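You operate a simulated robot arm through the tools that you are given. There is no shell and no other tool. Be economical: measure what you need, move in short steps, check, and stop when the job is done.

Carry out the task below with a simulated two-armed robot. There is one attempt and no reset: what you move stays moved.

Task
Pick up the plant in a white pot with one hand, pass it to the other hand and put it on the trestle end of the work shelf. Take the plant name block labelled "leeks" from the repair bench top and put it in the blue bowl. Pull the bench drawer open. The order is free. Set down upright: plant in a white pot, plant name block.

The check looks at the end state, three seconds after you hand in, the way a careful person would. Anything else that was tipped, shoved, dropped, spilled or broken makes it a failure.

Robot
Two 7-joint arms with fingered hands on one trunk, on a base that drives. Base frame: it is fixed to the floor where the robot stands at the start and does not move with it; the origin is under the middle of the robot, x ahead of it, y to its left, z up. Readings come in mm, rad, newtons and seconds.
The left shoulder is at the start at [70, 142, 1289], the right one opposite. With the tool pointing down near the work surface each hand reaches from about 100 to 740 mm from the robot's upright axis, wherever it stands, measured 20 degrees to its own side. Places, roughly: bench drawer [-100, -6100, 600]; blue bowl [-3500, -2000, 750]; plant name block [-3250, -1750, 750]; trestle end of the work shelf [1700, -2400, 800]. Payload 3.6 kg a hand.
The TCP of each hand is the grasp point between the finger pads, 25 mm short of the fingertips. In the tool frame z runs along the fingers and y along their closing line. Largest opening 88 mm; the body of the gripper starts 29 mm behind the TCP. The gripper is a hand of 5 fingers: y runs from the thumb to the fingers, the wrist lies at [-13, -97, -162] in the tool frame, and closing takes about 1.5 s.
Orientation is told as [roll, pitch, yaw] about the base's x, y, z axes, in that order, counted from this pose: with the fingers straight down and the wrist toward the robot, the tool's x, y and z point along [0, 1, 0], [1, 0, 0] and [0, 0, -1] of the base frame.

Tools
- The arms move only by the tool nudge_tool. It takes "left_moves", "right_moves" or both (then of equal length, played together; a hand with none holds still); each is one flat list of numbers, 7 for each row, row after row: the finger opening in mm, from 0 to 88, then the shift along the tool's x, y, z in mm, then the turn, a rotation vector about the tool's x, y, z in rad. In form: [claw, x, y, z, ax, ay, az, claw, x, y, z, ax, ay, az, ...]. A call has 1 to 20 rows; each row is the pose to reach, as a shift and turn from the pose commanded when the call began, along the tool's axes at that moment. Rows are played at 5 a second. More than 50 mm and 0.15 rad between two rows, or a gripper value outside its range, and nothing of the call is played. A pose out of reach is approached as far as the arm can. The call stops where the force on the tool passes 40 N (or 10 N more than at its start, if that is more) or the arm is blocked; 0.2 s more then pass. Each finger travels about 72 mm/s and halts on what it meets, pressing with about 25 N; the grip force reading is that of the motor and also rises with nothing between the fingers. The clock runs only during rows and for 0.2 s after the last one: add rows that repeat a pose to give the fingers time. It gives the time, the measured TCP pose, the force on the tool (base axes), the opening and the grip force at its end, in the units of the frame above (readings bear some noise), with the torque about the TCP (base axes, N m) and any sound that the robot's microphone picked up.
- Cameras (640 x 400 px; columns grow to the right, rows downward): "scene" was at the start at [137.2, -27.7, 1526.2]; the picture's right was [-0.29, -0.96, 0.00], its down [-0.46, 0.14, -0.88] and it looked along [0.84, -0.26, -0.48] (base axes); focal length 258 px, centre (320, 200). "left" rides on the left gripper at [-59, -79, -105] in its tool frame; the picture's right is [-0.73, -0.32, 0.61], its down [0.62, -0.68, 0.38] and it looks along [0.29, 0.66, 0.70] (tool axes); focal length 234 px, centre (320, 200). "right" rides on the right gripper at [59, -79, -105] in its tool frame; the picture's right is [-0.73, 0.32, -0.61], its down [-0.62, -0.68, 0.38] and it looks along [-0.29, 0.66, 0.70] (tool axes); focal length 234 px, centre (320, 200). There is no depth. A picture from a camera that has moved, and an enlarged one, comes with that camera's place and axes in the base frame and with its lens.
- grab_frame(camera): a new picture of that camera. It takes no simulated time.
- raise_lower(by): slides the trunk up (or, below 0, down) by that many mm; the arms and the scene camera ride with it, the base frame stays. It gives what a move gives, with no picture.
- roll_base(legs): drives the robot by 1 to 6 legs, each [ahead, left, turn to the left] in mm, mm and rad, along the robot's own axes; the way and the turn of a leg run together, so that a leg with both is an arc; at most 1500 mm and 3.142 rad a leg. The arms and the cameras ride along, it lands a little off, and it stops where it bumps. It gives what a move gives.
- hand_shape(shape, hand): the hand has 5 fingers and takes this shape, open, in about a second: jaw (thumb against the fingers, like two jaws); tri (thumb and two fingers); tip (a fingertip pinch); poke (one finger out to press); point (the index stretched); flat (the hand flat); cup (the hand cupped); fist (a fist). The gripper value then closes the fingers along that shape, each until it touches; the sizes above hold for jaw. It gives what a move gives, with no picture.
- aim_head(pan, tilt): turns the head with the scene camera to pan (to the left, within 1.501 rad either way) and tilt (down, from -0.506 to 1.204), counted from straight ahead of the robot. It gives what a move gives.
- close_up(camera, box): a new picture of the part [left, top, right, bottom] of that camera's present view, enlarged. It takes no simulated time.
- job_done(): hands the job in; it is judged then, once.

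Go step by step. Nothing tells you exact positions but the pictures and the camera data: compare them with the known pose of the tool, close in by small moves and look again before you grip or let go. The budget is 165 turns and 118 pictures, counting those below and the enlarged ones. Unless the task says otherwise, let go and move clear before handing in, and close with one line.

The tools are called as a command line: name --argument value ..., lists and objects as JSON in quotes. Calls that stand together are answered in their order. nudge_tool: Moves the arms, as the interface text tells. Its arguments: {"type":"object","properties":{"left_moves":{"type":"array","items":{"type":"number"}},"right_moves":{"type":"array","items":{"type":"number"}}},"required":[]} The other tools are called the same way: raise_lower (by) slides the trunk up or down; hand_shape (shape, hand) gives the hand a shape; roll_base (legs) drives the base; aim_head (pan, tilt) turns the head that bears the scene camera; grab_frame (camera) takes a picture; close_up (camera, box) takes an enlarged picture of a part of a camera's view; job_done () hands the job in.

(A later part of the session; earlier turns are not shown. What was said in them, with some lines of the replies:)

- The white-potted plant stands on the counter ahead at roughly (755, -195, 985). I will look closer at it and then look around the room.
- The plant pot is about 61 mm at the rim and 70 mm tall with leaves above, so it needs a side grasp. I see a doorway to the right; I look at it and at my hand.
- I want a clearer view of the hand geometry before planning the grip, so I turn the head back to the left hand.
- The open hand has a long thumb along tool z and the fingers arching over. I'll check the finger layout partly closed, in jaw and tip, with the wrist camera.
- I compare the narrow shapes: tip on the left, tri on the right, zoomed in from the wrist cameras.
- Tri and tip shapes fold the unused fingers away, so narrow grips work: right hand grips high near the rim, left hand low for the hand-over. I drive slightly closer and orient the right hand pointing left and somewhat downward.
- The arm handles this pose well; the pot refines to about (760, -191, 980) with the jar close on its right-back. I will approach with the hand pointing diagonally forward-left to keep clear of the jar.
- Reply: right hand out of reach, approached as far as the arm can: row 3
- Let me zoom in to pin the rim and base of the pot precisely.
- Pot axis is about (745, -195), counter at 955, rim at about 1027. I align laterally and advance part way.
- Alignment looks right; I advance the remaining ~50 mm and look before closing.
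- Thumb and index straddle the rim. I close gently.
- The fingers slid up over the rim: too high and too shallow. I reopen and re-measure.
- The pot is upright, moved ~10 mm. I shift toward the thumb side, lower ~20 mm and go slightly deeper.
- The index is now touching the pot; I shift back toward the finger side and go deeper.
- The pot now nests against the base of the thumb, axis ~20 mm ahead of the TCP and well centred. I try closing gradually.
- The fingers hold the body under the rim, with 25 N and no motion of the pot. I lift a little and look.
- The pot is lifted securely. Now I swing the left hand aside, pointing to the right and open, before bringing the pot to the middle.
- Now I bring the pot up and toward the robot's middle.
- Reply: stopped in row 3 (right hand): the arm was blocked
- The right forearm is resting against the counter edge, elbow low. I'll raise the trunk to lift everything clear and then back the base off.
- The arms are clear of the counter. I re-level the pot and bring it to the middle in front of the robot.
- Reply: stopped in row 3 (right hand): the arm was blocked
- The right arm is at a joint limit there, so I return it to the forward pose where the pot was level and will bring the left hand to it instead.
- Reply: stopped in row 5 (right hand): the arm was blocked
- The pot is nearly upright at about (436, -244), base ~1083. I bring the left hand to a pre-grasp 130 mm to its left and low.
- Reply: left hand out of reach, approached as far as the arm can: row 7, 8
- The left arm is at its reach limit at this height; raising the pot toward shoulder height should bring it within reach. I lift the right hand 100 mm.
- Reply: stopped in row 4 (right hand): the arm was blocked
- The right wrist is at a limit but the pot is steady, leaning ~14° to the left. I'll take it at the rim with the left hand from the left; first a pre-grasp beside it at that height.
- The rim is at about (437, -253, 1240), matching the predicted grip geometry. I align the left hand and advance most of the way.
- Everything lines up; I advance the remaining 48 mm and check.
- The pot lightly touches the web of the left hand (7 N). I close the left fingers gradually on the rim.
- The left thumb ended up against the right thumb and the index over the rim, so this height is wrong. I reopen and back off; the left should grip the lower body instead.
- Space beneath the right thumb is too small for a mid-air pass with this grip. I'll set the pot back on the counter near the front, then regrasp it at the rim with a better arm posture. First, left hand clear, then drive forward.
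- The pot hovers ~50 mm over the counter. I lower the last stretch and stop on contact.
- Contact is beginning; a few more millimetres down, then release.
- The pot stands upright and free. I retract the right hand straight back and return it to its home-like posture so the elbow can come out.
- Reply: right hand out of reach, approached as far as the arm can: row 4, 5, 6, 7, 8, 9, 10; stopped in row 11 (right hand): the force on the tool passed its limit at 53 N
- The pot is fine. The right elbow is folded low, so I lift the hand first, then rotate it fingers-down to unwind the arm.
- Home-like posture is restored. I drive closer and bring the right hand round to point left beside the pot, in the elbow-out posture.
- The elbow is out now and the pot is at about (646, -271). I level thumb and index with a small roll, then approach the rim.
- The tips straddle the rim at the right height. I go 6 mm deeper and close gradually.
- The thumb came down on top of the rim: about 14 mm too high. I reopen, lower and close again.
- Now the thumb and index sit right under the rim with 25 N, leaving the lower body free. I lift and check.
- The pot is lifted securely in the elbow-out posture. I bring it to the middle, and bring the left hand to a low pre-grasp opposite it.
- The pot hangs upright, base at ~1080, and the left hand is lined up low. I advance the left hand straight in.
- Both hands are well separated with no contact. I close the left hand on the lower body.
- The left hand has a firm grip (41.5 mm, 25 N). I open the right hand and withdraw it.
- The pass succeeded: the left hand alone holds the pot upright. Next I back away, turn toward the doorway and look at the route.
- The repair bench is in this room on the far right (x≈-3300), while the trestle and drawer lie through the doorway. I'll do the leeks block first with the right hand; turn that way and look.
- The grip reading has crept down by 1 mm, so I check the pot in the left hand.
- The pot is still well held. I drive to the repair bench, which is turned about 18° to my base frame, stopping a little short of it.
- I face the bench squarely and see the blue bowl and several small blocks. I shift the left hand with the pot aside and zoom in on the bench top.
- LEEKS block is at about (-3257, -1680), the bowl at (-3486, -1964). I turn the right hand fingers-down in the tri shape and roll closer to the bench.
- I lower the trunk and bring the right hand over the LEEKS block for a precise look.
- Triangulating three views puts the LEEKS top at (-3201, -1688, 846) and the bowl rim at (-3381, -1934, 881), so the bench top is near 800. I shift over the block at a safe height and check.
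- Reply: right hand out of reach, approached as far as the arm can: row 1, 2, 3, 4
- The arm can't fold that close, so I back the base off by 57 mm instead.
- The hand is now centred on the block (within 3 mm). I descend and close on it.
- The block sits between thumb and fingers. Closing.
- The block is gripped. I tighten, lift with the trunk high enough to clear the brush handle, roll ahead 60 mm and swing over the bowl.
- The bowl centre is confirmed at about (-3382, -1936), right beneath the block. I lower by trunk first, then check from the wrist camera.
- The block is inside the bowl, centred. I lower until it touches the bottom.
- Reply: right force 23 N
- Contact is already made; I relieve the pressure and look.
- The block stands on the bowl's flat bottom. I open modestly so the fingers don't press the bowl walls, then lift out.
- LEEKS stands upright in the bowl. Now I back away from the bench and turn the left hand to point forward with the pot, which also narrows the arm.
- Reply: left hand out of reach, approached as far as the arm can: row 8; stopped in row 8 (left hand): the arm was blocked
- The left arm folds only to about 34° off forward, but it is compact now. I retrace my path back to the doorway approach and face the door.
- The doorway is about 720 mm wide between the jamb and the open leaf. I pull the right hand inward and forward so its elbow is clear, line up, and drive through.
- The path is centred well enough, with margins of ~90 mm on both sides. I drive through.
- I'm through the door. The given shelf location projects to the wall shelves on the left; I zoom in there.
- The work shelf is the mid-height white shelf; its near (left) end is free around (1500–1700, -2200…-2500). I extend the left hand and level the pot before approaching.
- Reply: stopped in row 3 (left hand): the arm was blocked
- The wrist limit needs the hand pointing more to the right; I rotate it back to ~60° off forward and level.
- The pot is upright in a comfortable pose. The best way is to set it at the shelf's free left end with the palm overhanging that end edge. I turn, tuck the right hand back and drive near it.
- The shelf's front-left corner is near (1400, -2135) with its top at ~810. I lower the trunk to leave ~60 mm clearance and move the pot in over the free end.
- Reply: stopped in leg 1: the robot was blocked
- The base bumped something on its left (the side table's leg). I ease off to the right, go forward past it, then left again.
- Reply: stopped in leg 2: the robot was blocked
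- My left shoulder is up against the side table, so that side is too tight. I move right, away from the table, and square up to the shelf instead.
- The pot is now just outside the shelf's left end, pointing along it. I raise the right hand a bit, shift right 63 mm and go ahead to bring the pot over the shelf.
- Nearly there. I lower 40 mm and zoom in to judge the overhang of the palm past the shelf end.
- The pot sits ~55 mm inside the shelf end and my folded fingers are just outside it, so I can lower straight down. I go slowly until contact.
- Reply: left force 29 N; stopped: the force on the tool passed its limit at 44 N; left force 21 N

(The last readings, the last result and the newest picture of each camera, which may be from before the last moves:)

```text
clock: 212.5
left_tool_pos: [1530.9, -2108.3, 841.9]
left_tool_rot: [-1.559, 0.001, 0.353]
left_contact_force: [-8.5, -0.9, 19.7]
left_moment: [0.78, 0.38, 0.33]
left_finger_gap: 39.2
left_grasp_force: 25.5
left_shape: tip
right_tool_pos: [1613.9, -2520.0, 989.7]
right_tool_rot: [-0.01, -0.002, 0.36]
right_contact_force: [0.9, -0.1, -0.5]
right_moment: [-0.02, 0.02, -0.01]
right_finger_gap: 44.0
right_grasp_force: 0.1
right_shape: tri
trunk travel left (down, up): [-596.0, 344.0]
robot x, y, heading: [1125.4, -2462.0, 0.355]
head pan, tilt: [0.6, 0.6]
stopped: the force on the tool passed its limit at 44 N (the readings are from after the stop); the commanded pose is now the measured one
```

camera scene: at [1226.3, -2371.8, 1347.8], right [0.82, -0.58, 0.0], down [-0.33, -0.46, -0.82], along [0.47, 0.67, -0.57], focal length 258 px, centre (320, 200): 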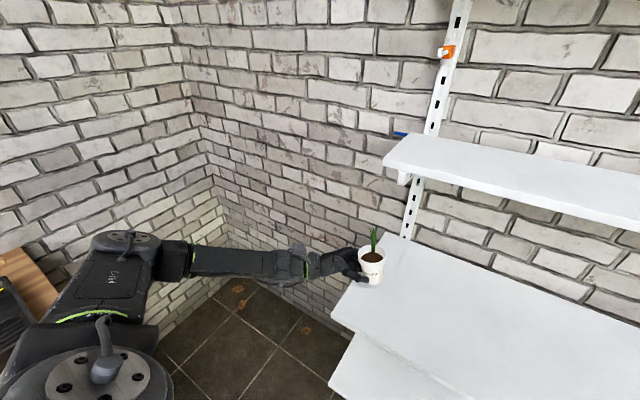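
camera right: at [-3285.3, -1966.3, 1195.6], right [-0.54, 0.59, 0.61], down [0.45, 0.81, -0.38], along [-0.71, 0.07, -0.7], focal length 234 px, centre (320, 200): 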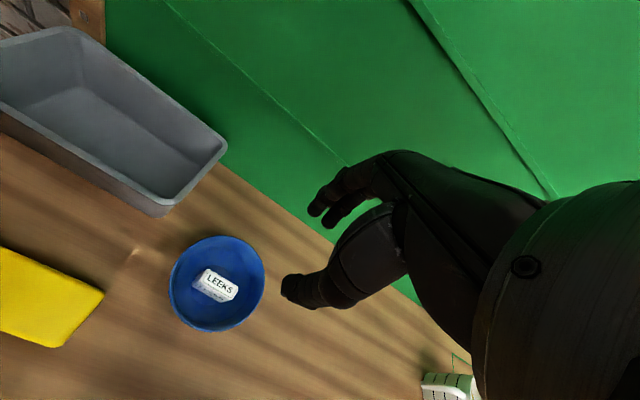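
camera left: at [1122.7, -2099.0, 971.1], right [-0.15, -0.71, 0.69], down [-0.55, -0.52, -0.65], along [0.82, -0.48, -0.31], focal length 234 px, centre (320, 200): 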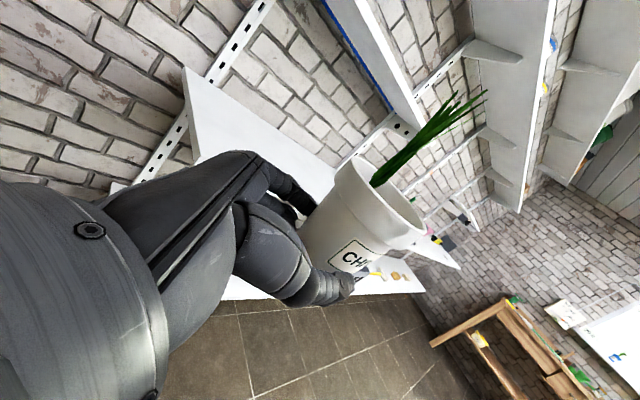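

The torque shows my folded knuckles (40 mm behind the TCP) touched the shelf first. I raise slightly, shift 32 mm left and lower again.

raise_lower --by 12

roll_base --legs '[[0, 30, 0]]'

raise_lower --by -10

close_up --camera "scene" --box '[290, 190, 450, 310]'

```text
clock: 213.1
left_tool_pos: [1533.6, -2105.2, 850.8]
left_tool_rot: [-1.556, 0.01, 0.355]
left_contact_force: [-0.6, -0.1, -1.4]
left_moment: [-0.01, 0.03, -0.01]
left_finger_gap: 39.3
left_grasp_force: 24.9
left_shape: tip
right_tool_pos: [1617.1, -2519.7, 999.4]
right_tool_rot: [-0.011, 0.001, 0.357]
right_contact_force: [-0.5, 1.2, 0.4]
right_moment: [0.02, -0.02, -0.01]
right_finger_gap: 43.5
right_grasp_force: 0.0
right_shape: tri
trunk travel left (down, up): [-608.0, 332.0]
robot x, y, heading: [1129.9, -2460.2, 0.356]
head pan, tilt: [0.6, 0.6]
```

```text
clock: 213.9
left_tool_pos: [1523.7, -2079.2, 851.0]
left_tool_rot: [-1.556, 0.008, 0.354]
left_contact_force: [0.2, 0.8, -1.1]
left_moment: [-0.03, 0.0, 0.01]
left_finger_gap: 39.4
left_grasp_force: 24.9
left_shape: tip
right_tool_pos: [1606.1, -2492.5, 999.6]
right_tool_rot: [-0.01, 0.002, 0.358]
right_contact_force: [-0.1, 0.6, -0.2]
right_moment: [0.01, -0.01, 0.02]
right_finger_gap: 43.8
right_grasp_force: 0.1
right_shape: tri
trunk travel left (down, up): [-608.0, 332.0]
robot x, y, heading: [1121.1, -2432.0, 0.355]
head pan, tilt: [0.6, 0.6]
```

```text
clock: 214.5
left_tool_pos: [1524.0, -2078.0, 840.3]
left_tool_rot: [-1.556, 0.01, 0.354]
left_contact_force: [0.1, 0.1, -1.5]
left_moment: [-0.01, -0.01, -0.02]
left_finger_gap: 39.4
left_grasp_force: 24.3
left_shape: tip
right_tool_pos: [1606.9, -2490.8, 989.5]
right_tool_rot: [-0.009, 0.001, 0.359]
right_contact_force: [-0.5, 0.1, 0.1]
right_moment: [0.01, 0.04, -0.01]
right_finger_gap: 43.6
right_grasp_force: 0.0
right_shape: tri
trunk travel left (down, up): [-598.0, 342.0]
robot x, y, heading: [1117.2, -2435.3, 0.361]
head pan, tilt: [0.6, 0.6]
```

```text
3.33 times, centred on (370, 250) of scene
camera zoom: at [1215.5, -2343.6, 1289.9], right [0.82, -0.58, 0.0], down [-0.33, -0.46, -0.82], along [0.47, 0.67, -0.57], focal length 861 px, centre (153, 33)
```

zoom: 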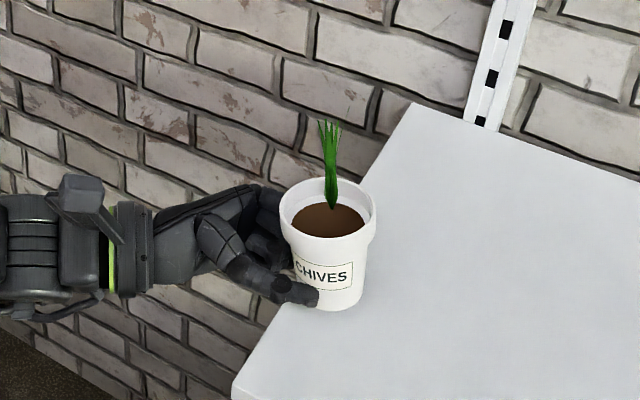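

The knuckles now clear the end edge, and the pot base is ~33 mm inside the edge. I continue down.

raise_lower --by -10

raise_lower --by -5

```text
clock: 215.1
left_tool_pos: [1523.5, -2077.8, 830.8]
left_tool_rot: [-1.558, 0.009, 0.354]
left_contact_force: [0.4, 0.8, -1.9]
left_moment: [0.02, 0.01, -0.01]
left_finger_gap: 39.5
left_grasp_force: 25.3
left_shape: tip
right_tool_pos: [1606.5, -2492.7, 979.5]
right_tool_rot: [-0.01, 0.002, 0.36]
right_contact_force: [-1.3, 0.0, 0.3]
right_moment: [0.01, -0.04, -0.02]
right_finger_gap: 43.9
right_grasp_force: 0.1
right_shape: tri
trunk travel left (down, up): [-588.0, 352.0]
robot x, y, heading: [1114.8, -2433.1, 0.358]
head pan, tilt: [0.6, 0.6]
```

```text
clock: 215.6
left_tool_pos: [1523.9, -2078.8, 825.7]
left_tool_rot: [-1.556, 0.009, 0.354]
left_contact_force: [0.4, -0.3, -1.7]
left_moment: [0.02, -0.03, -0.01]
left_finger_gap: 39.3
left_grasp_force: 25.0
left_shape: tip
right_tool_pos: [1606.5, -2492.2, 974.3]
right_tool_rot: [-0.01, 0.003, 0.36]
right_contact_force: [0.2, -0.8, 0.3]
right_moment: [0.01, -0.03, -0.01]
right_finger_gap: 43.9
right_grasp_force: 0.1
right_shape: tri
trunk travel left (down, up): [-583.0, 357.0]
robot x, y, heading: [1120.8, -2433.2, 0.358]
head pan, tilt: [0.6, 0.6]
```

raise_lower --by -4

raise_lower --by -3

```text
clock: 216.1
left_tool_pos: [1523.8, -2077.6, 821.3]
left_tool_rot: [-1.555, 0.009, 0.354]
left_contact_force: [0.1, 0.2, -2.3]
left_moment: [0.03, 0.02, 0.02]
left_finger_gap: 39.4
left_grasp_force: 25.2
left_shape: tip
right_tool_pos: [1608.2, -2492.6, 970.3]
right_tool_rot: [-0.011, 0.002, 0.358]
right_contact_force: [0.8, -0.1, 0.1]
right_moment: [0.0, 0.01, 0.0]
right_finger_gap: 43.5
right_grasp_force: 0.1
right_shape: tri
trunk travel left (down, up): [-579.0, 361.0]
robot x, y, heading: [1119.3, -2432.1, 0.358]
head pan, tilt: [0.6, 0.6]
```

```text
clock: 216.6
left_tool_pos: [1523.8, -2078.2, 818.7]
left_tool_rot: [-1.557, 0.009, 0.355]
left_contact_force: [0.8, -1.0, -0.4]
left_moment: [0.02, 0.01, 0.02]
left_finger_gap: 39.3
left_grasp_force: 25.1
left_shape: tip
right_tool_pos: [1605.9, -2492.3, 967.3]
right_tool_rot: [-0.01, 0.0, 0.36]
right_contact_force: [0.2, -0.7, -0.1]
right_moment: [0.01, -0.01, 0.0]
right_finger_gap: 43.7
right_grasp_force: 0.1
right_shape: tri
trunk travel left (down, up): [-576.0, 364.0]
robot x, y, heading: [1119.9, -2430.1, 0.36]
head pan, tilt: [0.6, 0.6]
```

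Contact is starting (weight coming off). One small step more, then a look before release.

raise_lower --by -3

close_up --camera "scene" --box '[290, 180, 450, 300]'

```text
clock: 217.2
left_tool_pos: [1523.8, -2079.1, 816.9]
left_tool_rot: [-1.556, 0.011, 0.355]
left_contact_force: [0.3, 0.0, 4.1]
left_moment: [-0.01, -0.05, 0.0]
left_finger_gap: 39.5
left_grasp_force: 25.1
left_shape: tip
right_tool_pos: [1606.7, -2492.5, 965.0]
right_tool_rot: [-0.011, 0.002, 0.358]
right_contact_force: [0.7, -0.4, 1.1]
right_moment: [0.02, -0.01, 0.01]
right_finger_gap: 43.9
right_grasp_force: 0.2
right_shape: tri
trunk travel left (down, up): [-573.0, 367.0]
robot x, y, heading: [1117.6, -2433.4, 0.353]
head pan, tilt: [0.6, 0.6]
```

```text
3.33 times, centred on (370, 240) of scene
camera zoom: at [1215.3, -2344.7, 1265.1], right [0.82, -0.58, 0.0], down [-0.33, -0.46, -0.83], along [0.47, 0.67, -0.56], focal length 861 px, centre (153, 67)
```

zoom: 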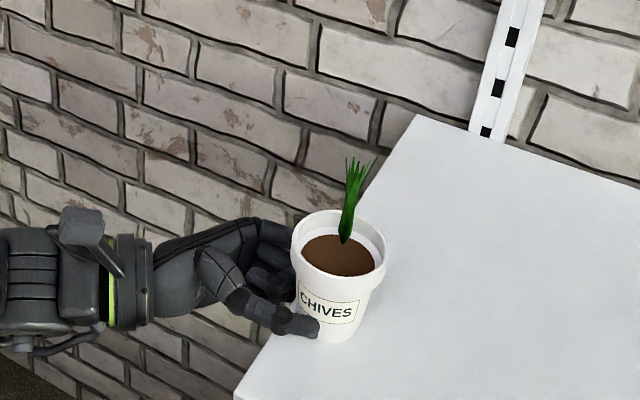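

The pot is standing upright on the shelf. I release gently and withdraw the left hand sideways.

nudge_tool --left_moves '[44, 0, 0, 0, 0, 0, 0, 50, 0, 0, 0, 0, 0, 0, 60, 0, 0, 0, 0, 0, 0, 74, 0, 0, 0, 0, 0, 0, 88, 0, 0, 0, 0, 0, 0, 88, 0, 0, 0, 0, 0, 0, 88, 0, 0, -20, 0, 0, 0, 88, 0, 0, -45, 0, 0, 0, 88, 0, 0, -70, 0, 0, 0, 88, 0, 0, -90, 0, 0, 0]'

close_up --camera "scene" --box '[270, 170, 470, 310]'

```text
clock: 219.4
left_tool_pos: [1492.6, -1993.2, 817.5]
left_tool_rot: [-1.556, 0.01, 0.355]
left_contact_force: [0.2, -0.7, -0.1]
left_moment: [0.0, 0.02, 0.02]
left_finger_gap: 87.7
left_grasp_force: 0.0
left_shape: tip
right_tool_pos: [1606.2, -2492.1, 964.8]
right_tool_rot: [-0.01, 0.003, 0.36]
right_contact_force: [-0.4, 0.5, 0.6]
right_moment: [-0.03, 0.01, -0.03]
right_finger_gap: 43.7
right_grasp_force: 0.0
right_shape: tri
trunk travel left (down, up): [-573.0, 367.0]
robot x, y, heading: [1116.4, -2432.5, 0.355]
head pan, tilt: [0.6, 0.6]
```

```text
2.86 times, centred on (370, 240) of scene
camera zoom: at [1215.5, -2344.2, 1265.0], right [0.82, -0.58, 0.0], down [-0.33, -0.46, -0.82], along [0.47, 0.67, -0.57], focal length 738 px, centre (177, 86)
```

zoom: 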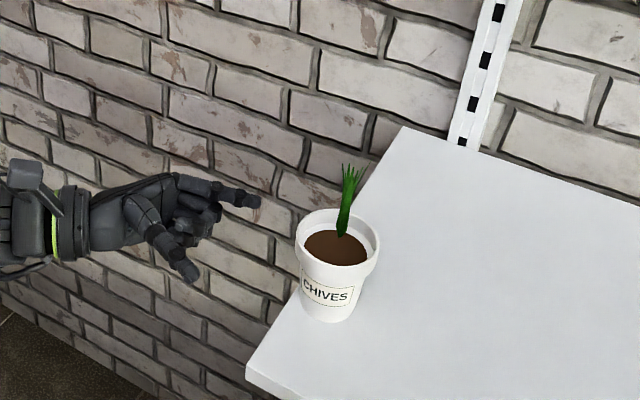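

The plant stands upright, but quite near the end edge. I'd rather have it further in, so I regrasp it under the rim from the left with the tilted grip that worked before.

nudge_tool --left_moves '[88, -40, 0, 0, -0.012, 0.112, -0.073, 88, -80, 0, 0, -0.025, 0.224, -0.147, 88, -85, 0, 0, -0.037, 0.336, -0.22, 88, -70, 0, 30, -0.037, 0.336, -0.22, 88, -60, 0, 55, -0.037, 0.336, -0.22, 88, -51, 0, 75, -0.037, 0.336, -0.22, 88, -51, 0, 90, -0.037, 0.336, -0.22, 88, -51, 0, 90, -0.037, 0.336, -0.22]'

close_up --camera "scene" --box '[290, 180, 450, 300]'

```text
clock: 221.2
left_tool_pos: [1524.2, -2079.6, 866.7]
left_tool_rot: [-1.211, 0.22, 0.433]
left_contact_force: [-0.4, 0.3, 0.4]
left_moment: [0.0, -0.03, -0.01]
left_finger_gap: 87.9
left_grasp_force: 0.2
left_shape: tip
left hand out of reach, approached as far as the arm can: row 2, 3, 4, 5
right_tool_pos: [1606.8, -2491.9, 964.3]
right_tool_rot: [-0.009, 0.001, 0.358]
right_contact_force: [0.1, -0.4, -0.2]
right_moment: [-0.03, 0.01, -0.02]
right_finger_gap: 43.7
right_grasp_force: 0.1
right_shape: tri
trunk travel left (down, up): [-573.0, 367.0]
robot x, y, heading: [1117.0, -2434.1, 0.354]
head pan, tilt: [0.6, 0.6]
```

```text
3.33 times, centred on (370, 240) of scene
camera zoom: at [1215.6, -2344.2, 1265.0], right [0.82, -0.58, 0.0], down [-0.33, -0.46, -0.82], along [0.47, 0.67, -0.57], focal length 861 px, centre (153, 67)
```

zoom: 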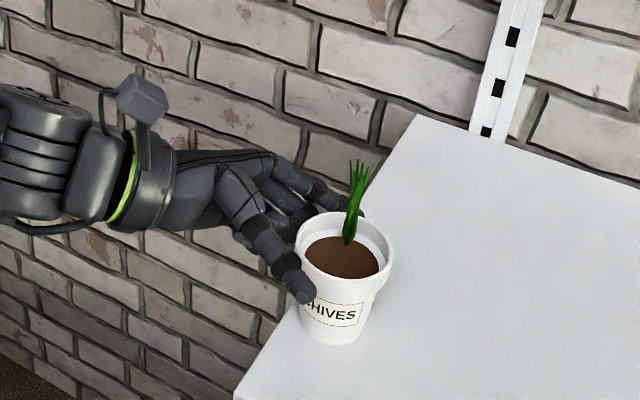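

The thumb and index straddle the pot just under the rim; I go 17 mm deeper and close.

nudge_tool --left_moves '[88, -1.4, 0, 9, 0, 0, 0, 88, -2.7, -0.6, 17, 0, 0, 0, 80, -2.7, -0.6, 17, 0, 0, 0, 72, -2.7, -0.6, 17, 0, 0, 0, 66, -2.7, -0.6, 17, 0, 0, 0, 60, -2.7, -0.6, 17, 0, 0, 0, 54, -2.7, -0.6, 17, 0, 0, 0, 48, -2.7, -0.6, 17, 0, 0, 0, 46, -2.7, -0.6, 17, 0, 0, 0, 46, -2.7, -0.6, 17, 0, 0, 0]'

close_up --camera "scene" --box '[290, 180, 450, 300]'

```text
clock: 223.4
left_tool_pos: [1530.1, -2095.6, 864.0]
left_tool_rot: [-1.21, 0.218, 0.433]
left_contact_force: [1.4, 0.2, 0.7]
left_moment: [-0.03, 0.01, 0.03]
left_finger_gap: 47.5
left_grasp_force: 0.1
left_shape: tip
right_tool_pos: [1606.0, -2492.2, 963.8]
right_tool_rot: [-0.009, 0.002, 0.361]
right_contact_force: [-0.7, -1.0, 0.2]
right_moment: [-0.03, 0.0, 0.03]
right_finger_gap: 43.7
right_grasp_force: 0.1
right_shape: tri
trunk travel left (down, up): [-573.0, 367.0]
robot x, y, heading: [1113.8, -2431.5, 0.353]
head pan, tilt: [0.6, 0.6]
```

```text
3.33 times, centred on (370, 240) of scene
camera zoom: at [1215.7, -2344.4, 1265.0], right [0.82, -0.58, 0.0], down [-0.33, -0.46, -0.83], along [0.47, 0.67, -0.56], focal length 861 px, centre (153, 67)
```

zoom: 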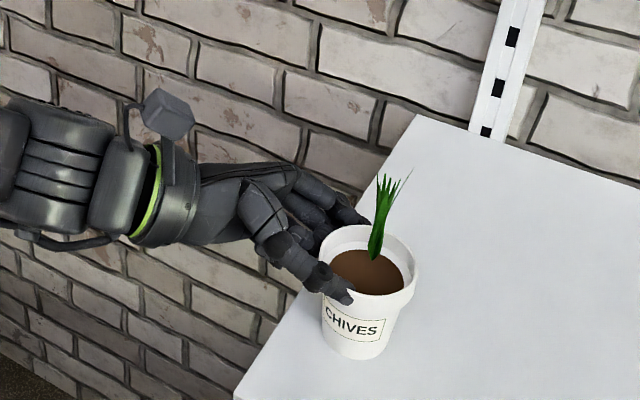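

The pot slid inward upright (closing just eased it along). It nests well in the open hand, so I'll open and gently slide it a further ~100 mm inward, then withdraw.

nudge_tool --left_moves '[66, 0, 0, -6, 0, 0, 0, 88, 0, 0, -12, 0, 0, 0, 88, 0, 0, -12, 0, 0, 0, 88, 0, 0, -12, 0, 0, 0, 88, -5, -1, 5, 0, 0, 0, 88, -9, -1.5, 18, 0, 0, 0, 88, -12, -2, 28, 0, 0, 0, 88, -16, -3, 38, 0, 0, 0, 88, -19, -4, 48, 0, 0, 0, 88, -22, -4, 58, 0, 0, 0, 88, -25, -5, 68, 0, 0, 0, 88, -29, -6, 78, 0, 0, 0, 88, -32, -7, 88, 0, 0, 0, 88, -35, -7, 97, 0, 0, 0, 88, -35, -7, 97, 0, 0, 0]'

nudge_tool --left_moves '[88, 4, 0, -12, 0, 0, 0, 88, 8, 1, -30, 0, 0, 0, 88, 14, 2, -55, 0, 0, 0, 88, 22, 4, -80, 0, 0, 0, 88, 30, 6, -110, 0, 0, 0]'

grab_frame --camera "scene"

```text
clock: 226.6
left_tool_pos: [1567.5, -2191.9, 863.2]
left_tool_rot: [-1.209, 0.218, 0.433]
left_contact_force: [0.8, 0.7, -0.5]
left_moment: [0.05, -0.01, 0.01]
left_finger_gap: 87.6
left_grasp_force: 0.0
left_shape: tip
right_tool_pos: [1607.0, -2492.5, 964.0]
right_tool_rot: [-0.012, 0.002, 0.36]
right_contact_force: [-0.3, -0.1, -0.5]
right_moment: [-0.02, -0.02, 0.0]
right_finger_gap: 43.8
right_grasp_force: 0.1
right_shape: tri
trunk travel left (down, up): [-573.0, 367.0]
robot x, y, heading: [1119.4, -2431.9, 0.356]
head pan, tilt: [0.6, 0.6]
```

```text
clock: 227.8
left_tool_pos: [1526.3, -2082.6, 873.4]
left_tool_rot: [-1.21, 0.217, 0.433]
left_contact_force: [-0.2, -1.2, -0.4]
left_moment: [0.01, 0.01, -0.01]
left_finger_gap: 87.6
left_grasp_force: 0.0
left_shape: tip
right_tool_pos: [1605.3, -2491.6, 964.6]
right_tool_rot: [-0.009, 0.003, 0.36]
right_contact_force: [-0.7, 0.4, 0.5]
right_moment: [0.0, -0.02, 0.02]
right_finger_gap: 44.0
right_grasp_force: 0.1
right_shape: tri
trunk travel left (down, up): [-573.0, 367.0]
robot x, y, heading: [1121.6, -2433.7, 0.36]
head pan, tilt: [0.6, 0.6]
```

```text
5 pictures are left
camera scene: at [1215.0, -2343.8, 1265.0], right [0.82, -0.58, 0.0], down [-0.32, -0.46, -0.82], along [0.48, 0.67, -0.57], focal length 258 px, centre (320, 200)
```

scene: 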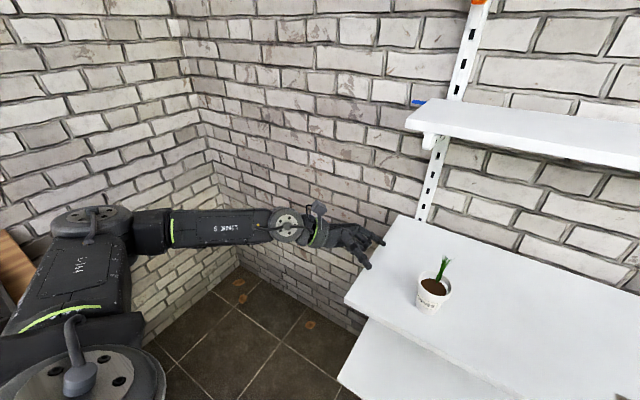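

The plant stands upright well inside the shelf end. Now for the drawer: I raise the arms, back off, and drive past the trolley toward the far bench.

raise_lower --by 165

roll_base --legs '[[-350, 0, 0], [0, 0, -1.56], [0, -940, 0], [0, -940, 0]]'

```text
clock: 229.6
left_tool_pos: [1528.5, -2084.3, 1038.2]
left_tool_rot: [-1.21, 0.219, 0.433]
left_contact_force: [-0.9, -0.3, 0.4]
left_moment: [-0.01, 0.03, -0.01]
left_finger_gap: 87.7
left_grasp_force: 0.1
left_shape: tip
right_tool_pos: [1606.3, -2491.6, 1130.2]
right_tool_rot: [-0.011, 0.002, 0.359]
right_contact_force: [0.1, 0.5, 0.7]
right_moment: [-0.01, -0.01, 0.01]
right_finger_gap: 44.1
right_grasp_force: 0.1
right_shape: tri
trunk travel left (down, up): [-738.0, 202.0]
robot x, y, heading: [1117.5, -2431.5, 0.356]
head pan, tilt: [0.6, 0.6]
```

```text
clock: 244.8
left_tool_pos: [-616.6, -3650.8, 1037.1]
left_tool_rot: [-1.208, 0.218, -1.12]
left_contact_force: [-0.4, 1.1, 0.5]
left_moment: [0.0, 0.0, 0.03]
left_finger_gap: 87.8
left_grasp_force: 0.0
left_shape: tip
right_tool_pos: [-1022.3, -3738.9, 1128.7]
right_tool_rot: [-0.01, 0.003, -1.19]
right_contact_force: [0.4, 0.0, 0.5]
right_moment: [-0.03, -0.03, -0.02]
right_finger_gap: 43.7
right_grasp_force: 0.1
right_shape: tri
trunk travel left (down, up): [-738.0, 202.0]
robot x, y, heading: [-973.6, -3249.5, -1.191]
head pan, tilt: [0.6, 0.6]
```

Clear so far. I drive on toward the far bench and then look.

roll_base --legs '[[1000, 0, 0], [850, 0, 0], [0, -245, 0]]'

aim_head --pan 0.0 --tilt 0.62

grab_frame --camera "scene"

```text
clock: 255.5
left_tool_pos: [-168.2, -5463.6, 1037.5]
left_tool_rot: [-1.21, 0.219, -1.122]
left_contact_force: [0.3, -0.2, -0.1]
left_moment: [-0.01, 0.0, 0.0]
left_finger_gap: 87.5
left_grasp_force: 0.0
left_shape: tip
right_tool_pos: [-575.0, -5549.1, 1129.8]
right_tool_rot: [-0.009, 0.001, -1.195]
right_contact_force: [-0.3, 0.3, -0.1]
right_moment: [0.04, 0.01, 0.02]
right_finger_gap: 43.7
right_grasp_force: 0.0
right_shape: tri
trunk travel left (down, up): [-738.0, 202.0]
robot x, y, heading: [-522.6, -5056.5, -1.198]
head pan, tilt: [0.6, 0.6]
```

```text
clock: 256.5
left_tool_pos: [-168.7, -5463.1, 1038.3]
left_tool_rot: [-1.21, 0.217, -1.123]
left_contact_force: [0.3, 0.2, -0.1]
left_moment: [0.01, 0.02, 0.03]
left_finger_gap: 87.5
left_grasp_force: 0.1
left_shape: tip
right_tool_pos: [-575.6, -5549.1, 1130.3]
right_tool_rot: [-0.011, 0.002, -1.195]
right_contact_force: [-1.2, -1.5, 0.6]
right_moment: [0.03, -0.04, -0.01]
right_finger_gap: 43.9
right_grasp_force: 0.1
right_shape: tri
trunk travel left (down, up): [-738.0, 202.0]
robot x, y, heading: [-524.7, -5057.7, -1.197]
head pan, tilt: [0.0, 0.62]
```

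```text
4 pictures are left
camera scene: at [-473.1, -5188.4, 1428.3], right [-0.93, -0.36, 0.0], down [-0.21, 0.54, -0.81], along [0.3, -0.76, -0.58], focal length 258 px, centre (320, 200)
```

scene: 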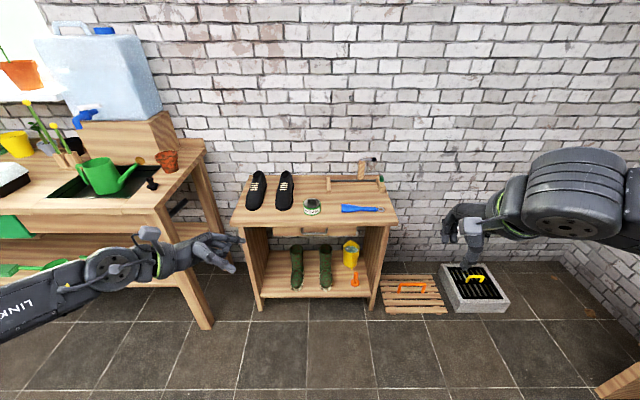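

The small bench with boots has a drawer under its top. I zoom in on its front.

close_up --camera "scene" --box '[230, 195, 400, 300]'

```text
3.76 times, centred on (315, 248) of scene
camera zoom: at [-473.1, -5188.4, 1428.3], right [-0.93, -0.36, 0.0], down [-0.21, 0.54, -0.81], along [0.3, -0.76, -0.58], focal length 973 px, centre (339, 21)
```

zoom: 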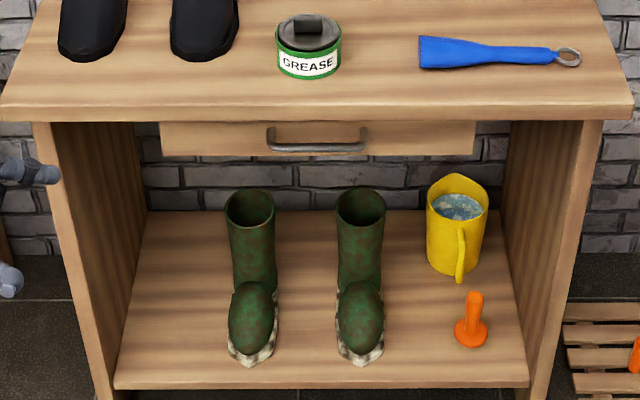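

The drawer has a horizontal bar handle, about 985 mm ahead at z≈645. I lower the trunk and turn the right hand to point forward with thumb below and fingers above.

raise_lower --by -430

nudge_tool --right_moves '[56, 13, 11, 5, -0.131, 0, 0, 56, 25, 22, 9, -0.262, 0, 0, 56, 38, 33, 14, -0.393, 0, 0, 56, 51, 44, 18, -0.524, 0, 0, 56, 63, 55, 23, -0.655, 0, 0, 56, 76, 66, 28, -0.785, 0, 0, 56, 89, 76, 32, -0.916, 0, 0, 56, 101, 87, 37, -1.047, 0, 0, 56, 114, 98, 41, -1.178, 0, 0, 56, 127, 109, 46, -1.309, 0, 0, 56, 139, 120, 50, -1.44, 0, 0, 56, 152, 131, 55, -1.571, 0, 0, 56, 152, 131, 55, -1.571, 0, 0]'

```text
refused: -430 is not a number from -400 to 400
```

```text
clock: 259.3
left_tool_pos: [-169.0, -5463.4, 1037.0]
left_tool_rot: [-1.208, 0.218, -1.123]
left_contact_force: [-0.1, -0.1, 0.7]
left_moment: [0.01, 0.01, 0.02]
left_finger_gap: 87.7
left_grasp_force: 0.1
left_shape: tip
right_tool_pos: [-386.9, -5615.6, 1071.9]
right_tool_rot: [-1.466, -1.56, 0.27]
right_contact_force: [1.1, -0.1, 0.1]
right_moment: [0.01, 0.02, -0.01]
right_finger_gap: 55.6
right_grasp_force: 0.0
right_shape: tri
right hand out of reach, approached as far as the arm can: row 6, 7, 8, 9
trunk travel left (down, up): [-738.0, 202.0]
robot x, y, heading: [-527.1, -5063.0, -1.2]
head pan, tilt: [0.0, 0.62]
```

The hand orientation succeeded; now I lower the trunk in two steps to handle height.

raise_lower --by -400

raise_lower --by -27

roll_base --legs '[[0, 95, 0], [300, 0, 0]]'

grab_frame --camera "right"

```text
clock: 263.1
left_tool_pos: [-168.2, -5464.6, 637.0]
left_tool_rot: [-1.21, 0.219, -1.123]
left_contact_force: [-0.2, -0.1, -0.4]
left_moment: [-0.01, 0.02, -0.05]
left_finger_gap: 87.7
left_grasp_force: 0.1
left_shape: tip
right_tool_pos: [-386.3, -5614.9, 671.4]
right_tool_rot: [-1.42, -1.561, 0.225]
right_contact_force: [0.5, -0.6, 0.5]
right_moment: [-0.01, 0.0, 0.03]
right_finger_gap: 56.0
right_grasp_force: 0.1
right_shape: tri
trunk travel left (down, up): [-338.0, 602.0]
robot x, y, heading: [-518.8, -5055.8, -1.197]
head pan, tilt: [0.0, 0.62]
```

```text
clock: 263.8
left_tool_pos: [-168.3, -5463.8, 610.2]
left_tool_rot: [-1.21, 0.22, -1.123]
left_contact_force: [-0.4, -0.9, -0.3]
left_moment: [-0.01, -0.03, -0.01]
left_finger_gap: 87.6
left_grasp_force: 0.2
left_shape: tip
right_tool_pos: [-385.9, -5614.5, 645.3]
right_tool_rot: [-1.441, -1.562, 0.246]
right_contact_force: [-0.8, -0.1, 0.1]
right_moment: [0.01, -0.02, -0.04]
right_finger_gap: 55.9
right_grasp_force: 0.1
right_shape: tri
trunk travel left (down, up): [-311.0, 629.0]
robot x, y, heading: [-527.4, -5060.1, -1.201]
head pan, tilt: [0.0, 0.62]
```

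```text
clock: 266.6
left_tool_pos: [29.7, -5706.6, 609.8]
left_tool_rot: [-1.209, 0.217, -1.121]
left_contact_force: [0.3, -0.3, -0.8]
left_moment: [0.03, 0.04, 0.03]
left_finger_gap: 87.8
left_grasp_force: 0.1
left_shape: tip
right_tool_pos: [-188.7, -5857.2, 644.3]
right_tool_rot: [-1.376, -1.56, 0.181]
right_contact_force: [-0.6, 1.0, -0.4]
right_moment: [0.0, -0.02, 0.0]
right_finger_gap: 55.7
right_grasp_force: 0.0
right_shape: tri
trunk travel left (down, up): [-311.0, 629.0]
robot x, y, heading: [-325.1, -5300.1, -1.197]
head pan, tilt: [0.0, 0.62]
```

```text
2 pictures are left
camera right: at [-172.3, -5737.1, 565.7], right [-0.89, 0.3, 0.33], down [-0.45, -0.59, -0.68], along [-0.01, -0.75, 0.66], focal length 234 px, centre (320, 200)
```

right: 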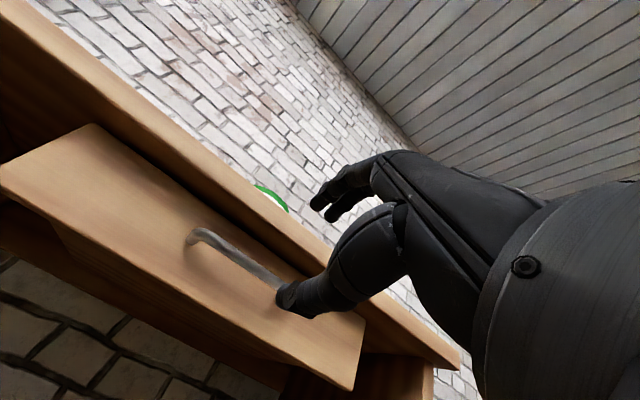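

Both views agree: the bar is at 118 mm ahead of my TCP, same height and centred. I advance to it and close.

roll_base --legs '[[48, 0, 0]]'

nudge_tool --right_moves '[56, 0, 0, 20, 0, 0, 0, 56, 0, 0, 40, 0, 0, 0, 56, 0, 0, 52, 0, 0, 0, 56, 0, 0, 60, 0, 0, 0, 56, 0, 0, 60, 0, 0, 0]'

```text
clock: 267.5
left_tool_pos: [46.2, -5750.8, 609.3]
left_tool_rot: [-1.211, 0.219, -1.121]
left_contact_force: [-0.3, -0.8, -0.3]
left_moment: [0.06, -0.01, 0.0]
left_finger_gap: 87.6
left_grasp_force: 0.0
left_shape: tip
right_tool_pos: [-170.1, -5902.3, 644.4]
right_tool_rot: [-1.35, -1.56, 0.153]
right_contact_force: [-0.9, 1.1, 0.1]
right_moment: [-0.03, -0.04, -0.01]
right_finger_gap: 55.8
right_grasp_force: 0.0
right_shape: tri
trunk travel left (down, up): [-311.0, 629.0]
robot x, y, heading: [-308.5, -5348.7, -1.198]
head pan, tilt: [0.0, 0.62]
```

```text
clock: 268.7
left_tool_pos: [45.9, -5750.3, 609.9]
left_tool_rot: [-1.21, 0.219, -1.121]
left_contact_force: [0.6, 0.1, 0.0]
left_moment: [0.0, 0.0, 0.01]
left_finger_gap: 87.7
left_grasp_force: 0.0
left_shape: tip
right_tool_pos: [-148.2, -5956.6, 644.1]
right_tool_rot: [-1.266, -1.561, 0.071]
right_contact_force: [-2.9, 7.0, -9.1]
right_moment: [-0.31, -0.2, -0.04]
right_finger_gap: 53.1
right_grasp_force: 0.1
right_shape: tri
trunk travel left (down, up): [-311.0, 629.0]
robot x, y, heading: [-310.5, -5346.9, -1.194]
head pan, tilt: [0.0, 0.62]
```

Light contact is felt; I close on the bar.

nudge_tool --right_moves '[46, 0, 0, 0, 0, 0, 0, 36, 0, 0, 0, 0, 0, 0, 26, 0, 0, 0, 0, 0, 0, 16, 0, 0, 0, 0, 0, 0, 6, 0, 0, 0, 0, 0, 0, 0, 0, 0, 0, 0, 0, 0, 0, 0, 0, 0, 0, 0, 0, 0, 0, 0, 0, 0, 0, 0]'

```text
clock: 270.5
left_tool_pos: [46.8, -5750.1, 610.3]
left_tool_rot: [-1.21, 0.218, -1.121]
left_contact_force: [-0.3, -0.2, 0.1]
left_moment: [0.0, -0.01, 0.03]
left_finger_gap: 87.8
left_grasp_force: 0.1
left_shape: tip
right_tool_pos: [-148.5, -5957.8, 643.8]
right_tool_rot: [-1.352, -1.56, 0.157]
right_contact_force: [0.0, -1.5, -1.2]
right_moment: [0.0, 0.0, 0.02]
right_finger_gap: 0.1
right_grasp_force: 24.8
right_shape: tri
trunk travel left (down, up): [-311.0, 629.0]
robot x, y, heading: [-308.0, -5347.3, -1.198]
head pan, tilt: [0.0, 0.62]
```

It closed on nothing, so the tips weren't past the bar. I reopen a little less, go 14 mm deeper and close again.

nudge_tool --right_moves '[0, 0, 0, -22, 0, 0, 0, 20, 0, 0, -22, 0, 0, 0, 44, 0, 0, -22, 0, 0, 0, 44, 0, 0, -22, 0, 0, 0, 44, 0, 0, -22, 0, 0, 0, 44, 0, 0, 0, 0, 0, 0, 44, 0, 0, 8, 0, 0, 0, 44, 0, 0, 15, 0, 0, 0, 44, 0, 0, 15, 0, 0, 0]'

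```text
clock: 272.3
left_tool_pos: [46.0, -5750.9, 610.8]
left_tool_rot: [-1.21, 0.216, -1.122]
left_contact_force: [-1.0, 0.9, -0.6]
left_moment: [-0.03, -0.01, 0.02]
left_finger_gap: 87.8
left_grasp_force: 0.0
left_shape: tip
right_tool_pos: [-143.6, -5967.0, 642.6]
right_tool_rot: [-1.134, -1.561, -0.059]
right_contact_force: [-6.9, 14.7, -9.0]
right_moment: [-0.3, -0.22, 0.06]
right_finger_gap: 41.2
right_grasp_force: 0.1
right_shape: tri
trunk travel left (down, up): [-311.0, 629.0]
robot x, y, heading: [-309.8, -5347.7, -1.203]
head pan, tilt: [0.0, 0.62]
stopped in row 9 (right hand): the force on the tool passed its limit at 49 N (the readings are from after the stop); the commanded pose is now the measured one
```

The knuckles are catching the overhanging table edge above. I back off, drop the trunk a bit and tip the hand nose-up so the fingers reach the bar from below the overhang.

nudge_tool --right_moves '[44, 0, 0, -25, 0, 0, 0, 44, 0, 0, -50, 0, 0, 0]'

raise_lower --by -90

nudge_tool --right_moves '[50, 0, 20, -8, -0.125, 0, 0, 50, 0, 42, -8, -0.25, 0, 0, 50, 0, 64, -8, -0.375, 0, 0, 50, 0, 86, -8, -0.5, 0, 0, 50, 0, 86, -8, -0.5, 0, 0]'

grab_frame --camera "right"

```text
clock: 272.9
left_tool_pos: [46.7, -5750.8, 610.9]
left_tool_rot: [-1.207, 0.218, -1.121]
left_contact_force: [0.2, 0.7, 0.0]
left_moment: [0.02, 0.0, 0.02]
left_finger_gap: 87.5
left_grasp_force: 0.0
left_shape: tip
right_tool_pos: [-162.5, -5920.9, 644.2]
right_tool_rot: [-1.211, -1.562, 0.017]
right_contact_force: [0.6, -1.0, 0.6]
right_moment: [0.02, 0.0, 0.06]
right_finger_gap: 43.9
right_grasp_force: 0.0
right_shape: tri
trunk travel left (down, up): [-311.0, 629.0]
robot x, y, heading: [-308.7, -5344.8, -1.201]
head pan, tilt: [0.0, 0.62]
```

```text
clock: 274.2
left_tool_pos: [47.2, -5750.5, 521.2]
left_tool_rot: [-1.21, 0.218, -1.123]
left_contact_force: [-0.2, 0.7, -0.2]
left_moment: [0.02, -0.01, -0.01]
left_finger_gap: 87.7
left_grasp_force: 0.1
left_shape: tip
right_tool_pos: [-160.9, -5920.3, 553.9]
right_tool_rot: [-1.212, -1.561, 0.019]
right_contact_force: [-0.8, -0.6, -0.2]
right_moment: [0.0, 0.01, -0.03]
right_finger_gap: 44.2
right_grasp_force: 0.1
right_shape: tri
trunk travel left (down, up): [-221.0, 719.0]
robot x, y, heading: [-307.9, -5349.4, -1.202]
head pan, tilt: [0.0, 0.62]
```

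```text
clock: 275.4
left_tool_pos: [46.9, -5751.3, 522.7]
left_tool_rot: [-1.21, 0.218, -1.124]
left_contact_force: [-0.9, 0.2, 0.0]
left_moment: [0.03, 0.01, 0.03]
left_finger_gap: 87.5
left_grasp_force: 0.1
left_shape: tip
right_tool_pos: [-162.5, -5913.3, 639.9]
right_tool_rot: [-3.12, -1.075, 1.928]
right_contact_force: [-0.2, -0.3, 0.8]
right_moment: [-0.02, -0.02, 0.0]
right_finger_gap: 49.7
right_grasp_force: 0.1
right_shape: tri
trunk travel left (down, up): [-221.0, 719.0]
robot x, y, heading: [-309.1, -5343.6, -1.195]
head pan, tilt: [0.0, 0.62]
```

```text
1 pictures are left
camera right: at [-129.3, -5840.4, 520.7], right [-0.93, 0.37, 0.0], down [-0.34, -0.85, -0.41], along [-0.15, -0.38, 0.91], focal length 234 px, centre (320, 200)
```

right: 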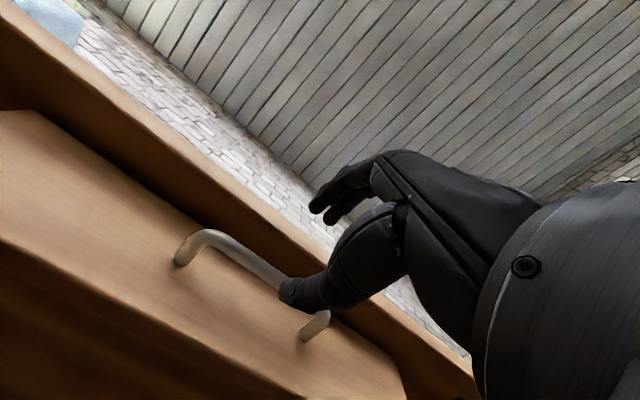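

The handle is clearly visible: bar about 57 mm ahead and 10 mm above the TCP, centred laterally. I align, advance and close.

nudge_tool --right_moves '[60, 0, -10, 0, 0, 0, 0, 60, 0, -18.4, 0, 0, 0, 0, 60, 0, -18.4, 20, 0, 0, 0, 60, 0, -18.4, 36, 0, 0, 0, 60, 0, -18.4, 46, 0, 0, 0, 60, 0, -18.4, 46, 0, 0, 0]'

nudge_tool --right_moves '[48, 0, 0, 0, 0, 0, 0, 38, 0, 0, 0, 0, 0, 0, 28, 0, 0, 0, 0, 0, 0, 18, 0, 0, 0, 0, 0, 0, 8, 0, 0, 0, 0, 0, 0, 0, 0, 0, 0, 0, 0, 0, 0, 0, 0, 0, 0, 0, 0, 0, 0, 0, 0, 0, 0, 0]'

```text
clock: 276.8
left_tool_pos: [46.4, -5749.0, 520.4]
left_tool_rot: [-1.209, 0.216, -1.122]
left_contact_force: [-0.7, 1.0, 1.4]
left_moment: [-0.02, 0.0, 0.01]
left_finger_gap: 87.6
left_grasp_force: 0.1
left_shape: tip
right_tool_pos: [-145.3, -5958.0, 646.7]
right_tool_rot: [-3.12, -1.074, 1.931]
right_contact_force: [-10.6, 21.8, -9.1]
right_moment: [0.3, 0.11, 0.05]
right_finger_gap: 50.5
right_grasp_force: 0.1
right_shape: tri
trunk travel left (down, up): [-221.0, 719.0]
robot x, y, heading: [-310.8, -5344.2, -1.196]
head pan, tilt: [0.0, 0.62]
```

```text
clock: 278.6
left_tool_pos: [46.0, -5750.0, 520.2]
left_tool_rot: [-1.21, 0.219, -1.125]
left_contact_force: [-0.6, 0.6, -0.1]
left_moment: [0.04, 0.0, 0.01]
left_finger_gap: 87.6
left_grasp_force: 0.0
left_shape: tip
right_tool_pos: [-147.7, -5958.3, 646.1]
right_tool_rot: [-3.12, -1.075, 1.928]
right_contact_force: [0.9, -1.4, 1.1]
right_moment: [0.0, 0.0, 0.04]
right_finger_gap: 0.0
right_grasp_force: 25.0
right_shape: tri
trunk travel left (down, up): [-221.0, 719.0]
robot x, y, heading: [-311.8, -5344.5, -1.199]
head pan, tilt: [0.0, 0.62]
```

The fingers closed fully; the bar may be enclosed behind the fingertips. I test by pulling back a little and reading the force.

nudge_tool --right_moves '[0, 0, 5, -9, 0, 0, 0, 0, 0, 10, -18, 0, 0, 0, 0, 0, 14, -26, 0, 0, 0]'

```text
clock: 279.4
left_tool_pos: [47.2, -5749.9, 520.8]
left_tool_rot: [-1.208, 0.218, -1.122]
left_contact_force: [0.5, -0.1, 0.1]
left_moment: [-0.02, 0.0, 0.02]
left_finger_gap: 87.5
left_grasp_force: 0.0
left_shape: tip
right_tool_pos: [-155.6, -5932.8, 644.9]
right_tool_rot: [-3.12, -1.076, 1.93]
right_contact_force: [-0.8, -1.5, 1.5]
right_moment: [0.03, -0.01, 0.04]
right_finger_gap: 0.2
right_grasp_force: 25.0
right_shape: tri
trunk travel left (down, up): [-221.0, 719.0]
robot x, y, heading: [-312.0, -5349.4, -1.201]
head pan, tilt: [0.0, 0.62]
```

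No resistance was felt; to tell whether the bar is inside the finger loop I test a small upward and downward motion.

nudge_tool --right_moves '[0, 0, 7, 4, 0, 0, 0, 0, 0, 14, 8, 0, 0, 0, 0, 0, 22, 12, 0, 0, 0]'

nudge_tool --right_moves '[0, 0, -10, -6, 0, 0, 0, 0, 0, -22, -12, 0, 0, 0, 0, 0, -33, -18, 0, 0, 0, 0, 0, -44, -24, 0, 0, 0]'

```text
clock: 280.2
left_tool_pos: [46.9, -5752.2, 519.4]
left_tool_rot: [-1.209, 0.221, -1.121]
left_contact_force: [1.0, 0.2, -0.6]
left_moment: [0.04, 0.04, 0.02]
left_finger_gap: 87.8
left_grasp_force: 0.0
left_shape: tip
right_tool_pos: [-154.7, -5934.4, 659.3]
right_tool_rot: [-3.1, -1.094, 1.911]
right_contact_force: [-1.8, 1.5, -28.0]
right_moment: [-0.33, -0.07, -0.08]
right_finger_gap: 1.6
right_grasp_force: 25.5
right_shape: tri
trunk travel left (down, up): [-221.0, 719.0]
robot x, y, heading: [-311.0, -5344.7, -1.193]
head pan, tilt: [0.0, 0.62]
stopped in row 3 (right hand): the force on the tool passed its limit at 44 N (the readings are from after the stop); the commanded pose is now the measured one
```

```text
clock: 281.0
left_tool_pos: [47.3, -5749.4, 523.0]
left_tool_rot: [-1.211, 0.213, -1.124]
left_contact_force: [-0.9, 0.2, 0.1]
left_moment: [-0.01, -0.01, -0.04]
left_finger_gap: 87.6
left_grasp_force: 0.0
left_shape: tip
right_tool_pos: [-156.1, -5929.3, 642.1]
right_tool_rot: [-3.134, -1.059, 1.94]
right_contact_force: [0.5, -2.2, 32.5]
right_moment: [0.22, 0.06, 0.03]
right_finger_gap: 0.0
right_grasp_force: 24.9
right_shape: tri
trunk travel left (down, up): [-221.0, 719.0]
robot x, y, heading: [-310.8, -5348.9, -1.198]
head pan, tilt: [0.0, 0.62]
stopped in row 4 (right hand): the force on the tool passed its limit at 45 N (the readings are from after the stop); the commanded pose is now the measured one
```

Resistance both up and down: the bar is indeed hooked inside the closed fingers. I relieve the vertical load and pull the drawer by backing the base.

nudge_tool --right_moves '[0, 0, 7, 4, 0, 0, 0, 0, 0, 7, 4, 0, 0, 0]'

roll_base --legs '[[-110, 0, 0]]'

nudge_tool --right_moves '[0, 0, 0, 0, 0, 0, 0]'

```text
clock: 281.6
left_tool_pos: [47.2, -5748.6, 522.0]
left_tool_rot: [-1.21, 0.217, -1.122]
left_contact_force: [-0.3, 0.4, -0.9]
left_moment: [0.01, -0.01, -0.01]
left_finger_gap: 87.7
left_grasp_force: 0.1
left_shape: tip
right_tool_pos: [-156.1, -5931.8, 644.2]
right_tool_rot: [-3.123, -1.071, 1.932]
right_contact_force: [-0.1, 1.8, 9.2]
right_moment: [0.04, 0.03, 0.01]
right_finger_gap: 0.0
right_grasp_force: 25.1
right_shape: tri
trunk travel left (down, up): [-221.0, 719.0]
robot x, y, heading: [-311.2, -5346.6, -1.195]
head pan, tilt: [0.0, 0.62]
```

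```text
clock: 282.8
left_tool_pos: [6.5, -5647.0, 520.9]
left_tool_rot: [-1.21, 0.217, -1.123]
left_contact_force: [0.5, -0.1, -0.9]
left_moment: [0.0, 0.0, 0.03]
left_finger_gap: 87.6
left_grasp_force: 0.1
left_shape: tip
right_tool_pos: [-197.4, -5828.7, 644.7]
right_tool_rot: [-3.125, -1.071, 1.935]
right_contact_force: [1.3, -1.0, 8.8]
right_moment: [0.06, 0.05, 0.01]
right_finger_gap: 0.1
right_grasp_force: 24.6
right_shape: tri
trunk travel left (down, up): [-221.0, 719.0]
robot x, y, heading: [-347.8, -5241.1, -1.198]
head pan, tilt: [0.0, 0.62]
```

```text
clock: 283.2
left_tool_pos: [6.4, -5646.0, 521.3]
left_tool_rot: [-1.21, 0.216, -1.125]
left_contact_force: [0.0, 0.0, 0.2]
left_moment: [0.03, -0.01, -0.02]
left_finger_gap: 87.7
left_grasp_force: 0.0
left_shape: tip
right_tool_pos: [-196.8, -5828.2, 645.0]
right_tool_rot: [-3.122, -1.069, 1.933]
right_contact_force: [1.0, 1.0, 6.3]
right_moment: [0.04, 0.03, -0.01]
right_finger_gap: 0.3
right_grasp_force: 24.5
right_shape: tri
trunk travel left (down, up): [-221.0, 719.0]
robot x, y, heading: [-349.6, -5244.9, -1.194]
head pan, tilt: [0.0, 0.62]
```

The bar is still hooked and the drawer follows (~130 mm). I pull further with the arm, which stops safely if the drawer reaches its limit.

nudge_tool --right_moves '[0, 0, 9.6, -17.6, 0, 0, 0, 0, 0, 19, -35, 0, 0, 0, 0, 0, 29, -53, 0, 0, 0, 0, 0, 38, -70, 0, 0, 0, 0, 0, 48, -88, 0, 0, 0]'

```text
clock: 284.4
left_tool_pos: [9.0, -5647.2, 520.1]
left_tool_rot: [-1.212, 0.217, -1.123]
left_contact_force: [-0.6, 0.1, 0.2]
left_moment: [-0.01, 0.02, -0.01]
left_finger_gap: 87.9
left_grasp_force: 0.0
left_shape: tip
right_tool_pos: [-232.4, -5743.5, 644.7]
right_tool_rot: [-3.123, -1.076, 1.927]
right_contact_force: [12.1, -21.1, 13.6]
right_moment: [0.11, 0.11, 0.05]
right_finger_gap: 0.1
right_grasp_force: 24.6
right_shape: tri
trunk travel left (down, up): [-221.0, 719.0]
robot x, y, heading: [-346.0, -5241.0, -1.201]
head pan, tilt: [0.0, 0.62]
stopped in row 5 (right hand): the force on the tool passed its limit at 55 N (the readings are from after the stop); the commanded pose is now the measured one
```

The drawer reached its stop, so it is fully open. I ease off, open the hand and withdraw.

nudge_tool --right_moves '[0, 0, -2, 4, 0, 0, 0, 0, 0, -2, 4, 0, 0, 0, 20, 0, -2, 4, 0, 0, 0, 40, 0, -2, 4, 0, 0, 0, 60, 0, -2, 4, 0, 0, 0, 70, 0, -2, 4, 0, 0, 0, 70, 0, -2, 4, 0, 0, 0]'

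roll_base --legs '[[-200, 0, 0]]'

grab_frame --camera "scene"

```text
clock: 286.1
left_tool_pos: [5.7, -5647.2, 521.3]
left_tool_rot: [-1.21, 0.22, -1.121]
left_contact_force: [-0.8, -0.3, 0.4]
left_moment: [0.06, 0.0, 0.0]
left_finger_gap: 87.7
left_grasp_force: 0.1
left_shape: tip
right_tool_pos: [-231.3, -5746.1, 644.3]
right_tool_rot: [-3.123, -1.074, 1.928]
right_contact_force: [-0.7, 1.2, -0.7]
right_moment: [-0.01, 0.0, 0.03]
right_finger_gap: 69.3
right_grasp_force: 0.1
right_shape: tri
trunk travel left (down, up): [-221.0, 719.0]
robot x, y, heading: [-349.3, -5243.8, -1.199]
head pan, tilt: [0.0, 0.62]
```

```text
clock: 287.6
left_tool_pos: [-66.5, -5461.2, 521.3]
left_tool_rot: [-1.209, 0.217, -1.121]
left_contact_force: [-0.5, -0.2, -0.1]
left_moment: [-0.02, -0.03, -0.01]
left_finger_gap: 87.7
left_grasp_force: 0.0
left_shape: tip
right_tool_pos: [-303.3, -5560.0, 643.8]
right_tool_rot: [-3.122, -1.074, 1.932]
right_contact_force: [-0.5, -0.1, -0.3]
right_moment: [-0.02, -0.02, -0.01]
right_finger_gap: 69.6
right_grasp_force: 0.2
right_shape: tri
trunk travel left (down, up): [-221.0, 719.0]
robot x, y, heading: [-423.9, -5055.7, -1.196]
head pan, tilt: [0.0, 0.62]
```

```text
0 pictures are left
camera scene: at [-371.8, -5185.7, 911.3], right [-0.93, -0.36, 0.0], down [-0.21, 0.54, -0.81], along [0.3, -0.76, -0.58], focal length 258 px, centre (320, 200)
```

scene: 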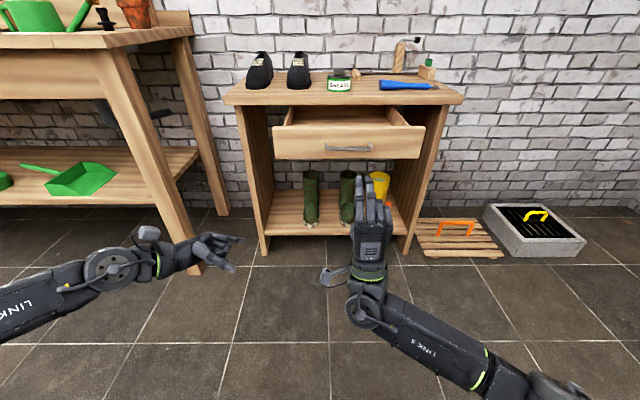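

The picture shows the drawer open and everything on the bench still in place. Both hands are clear and the other two jobs are finished, so I hand in.

job_done

```text
The job is handed in.
```

The white-potted plant was passed from the right hand to the left in mid-air and stands upright at the trestle end of the work shelf. The "leeks" block stands upright in the blue bowl and the bench drawer is open to its stop. On the way to the shelf the robot bumped the wooden side table; I saw nothing moved or tipped, but I did not check the table closely.
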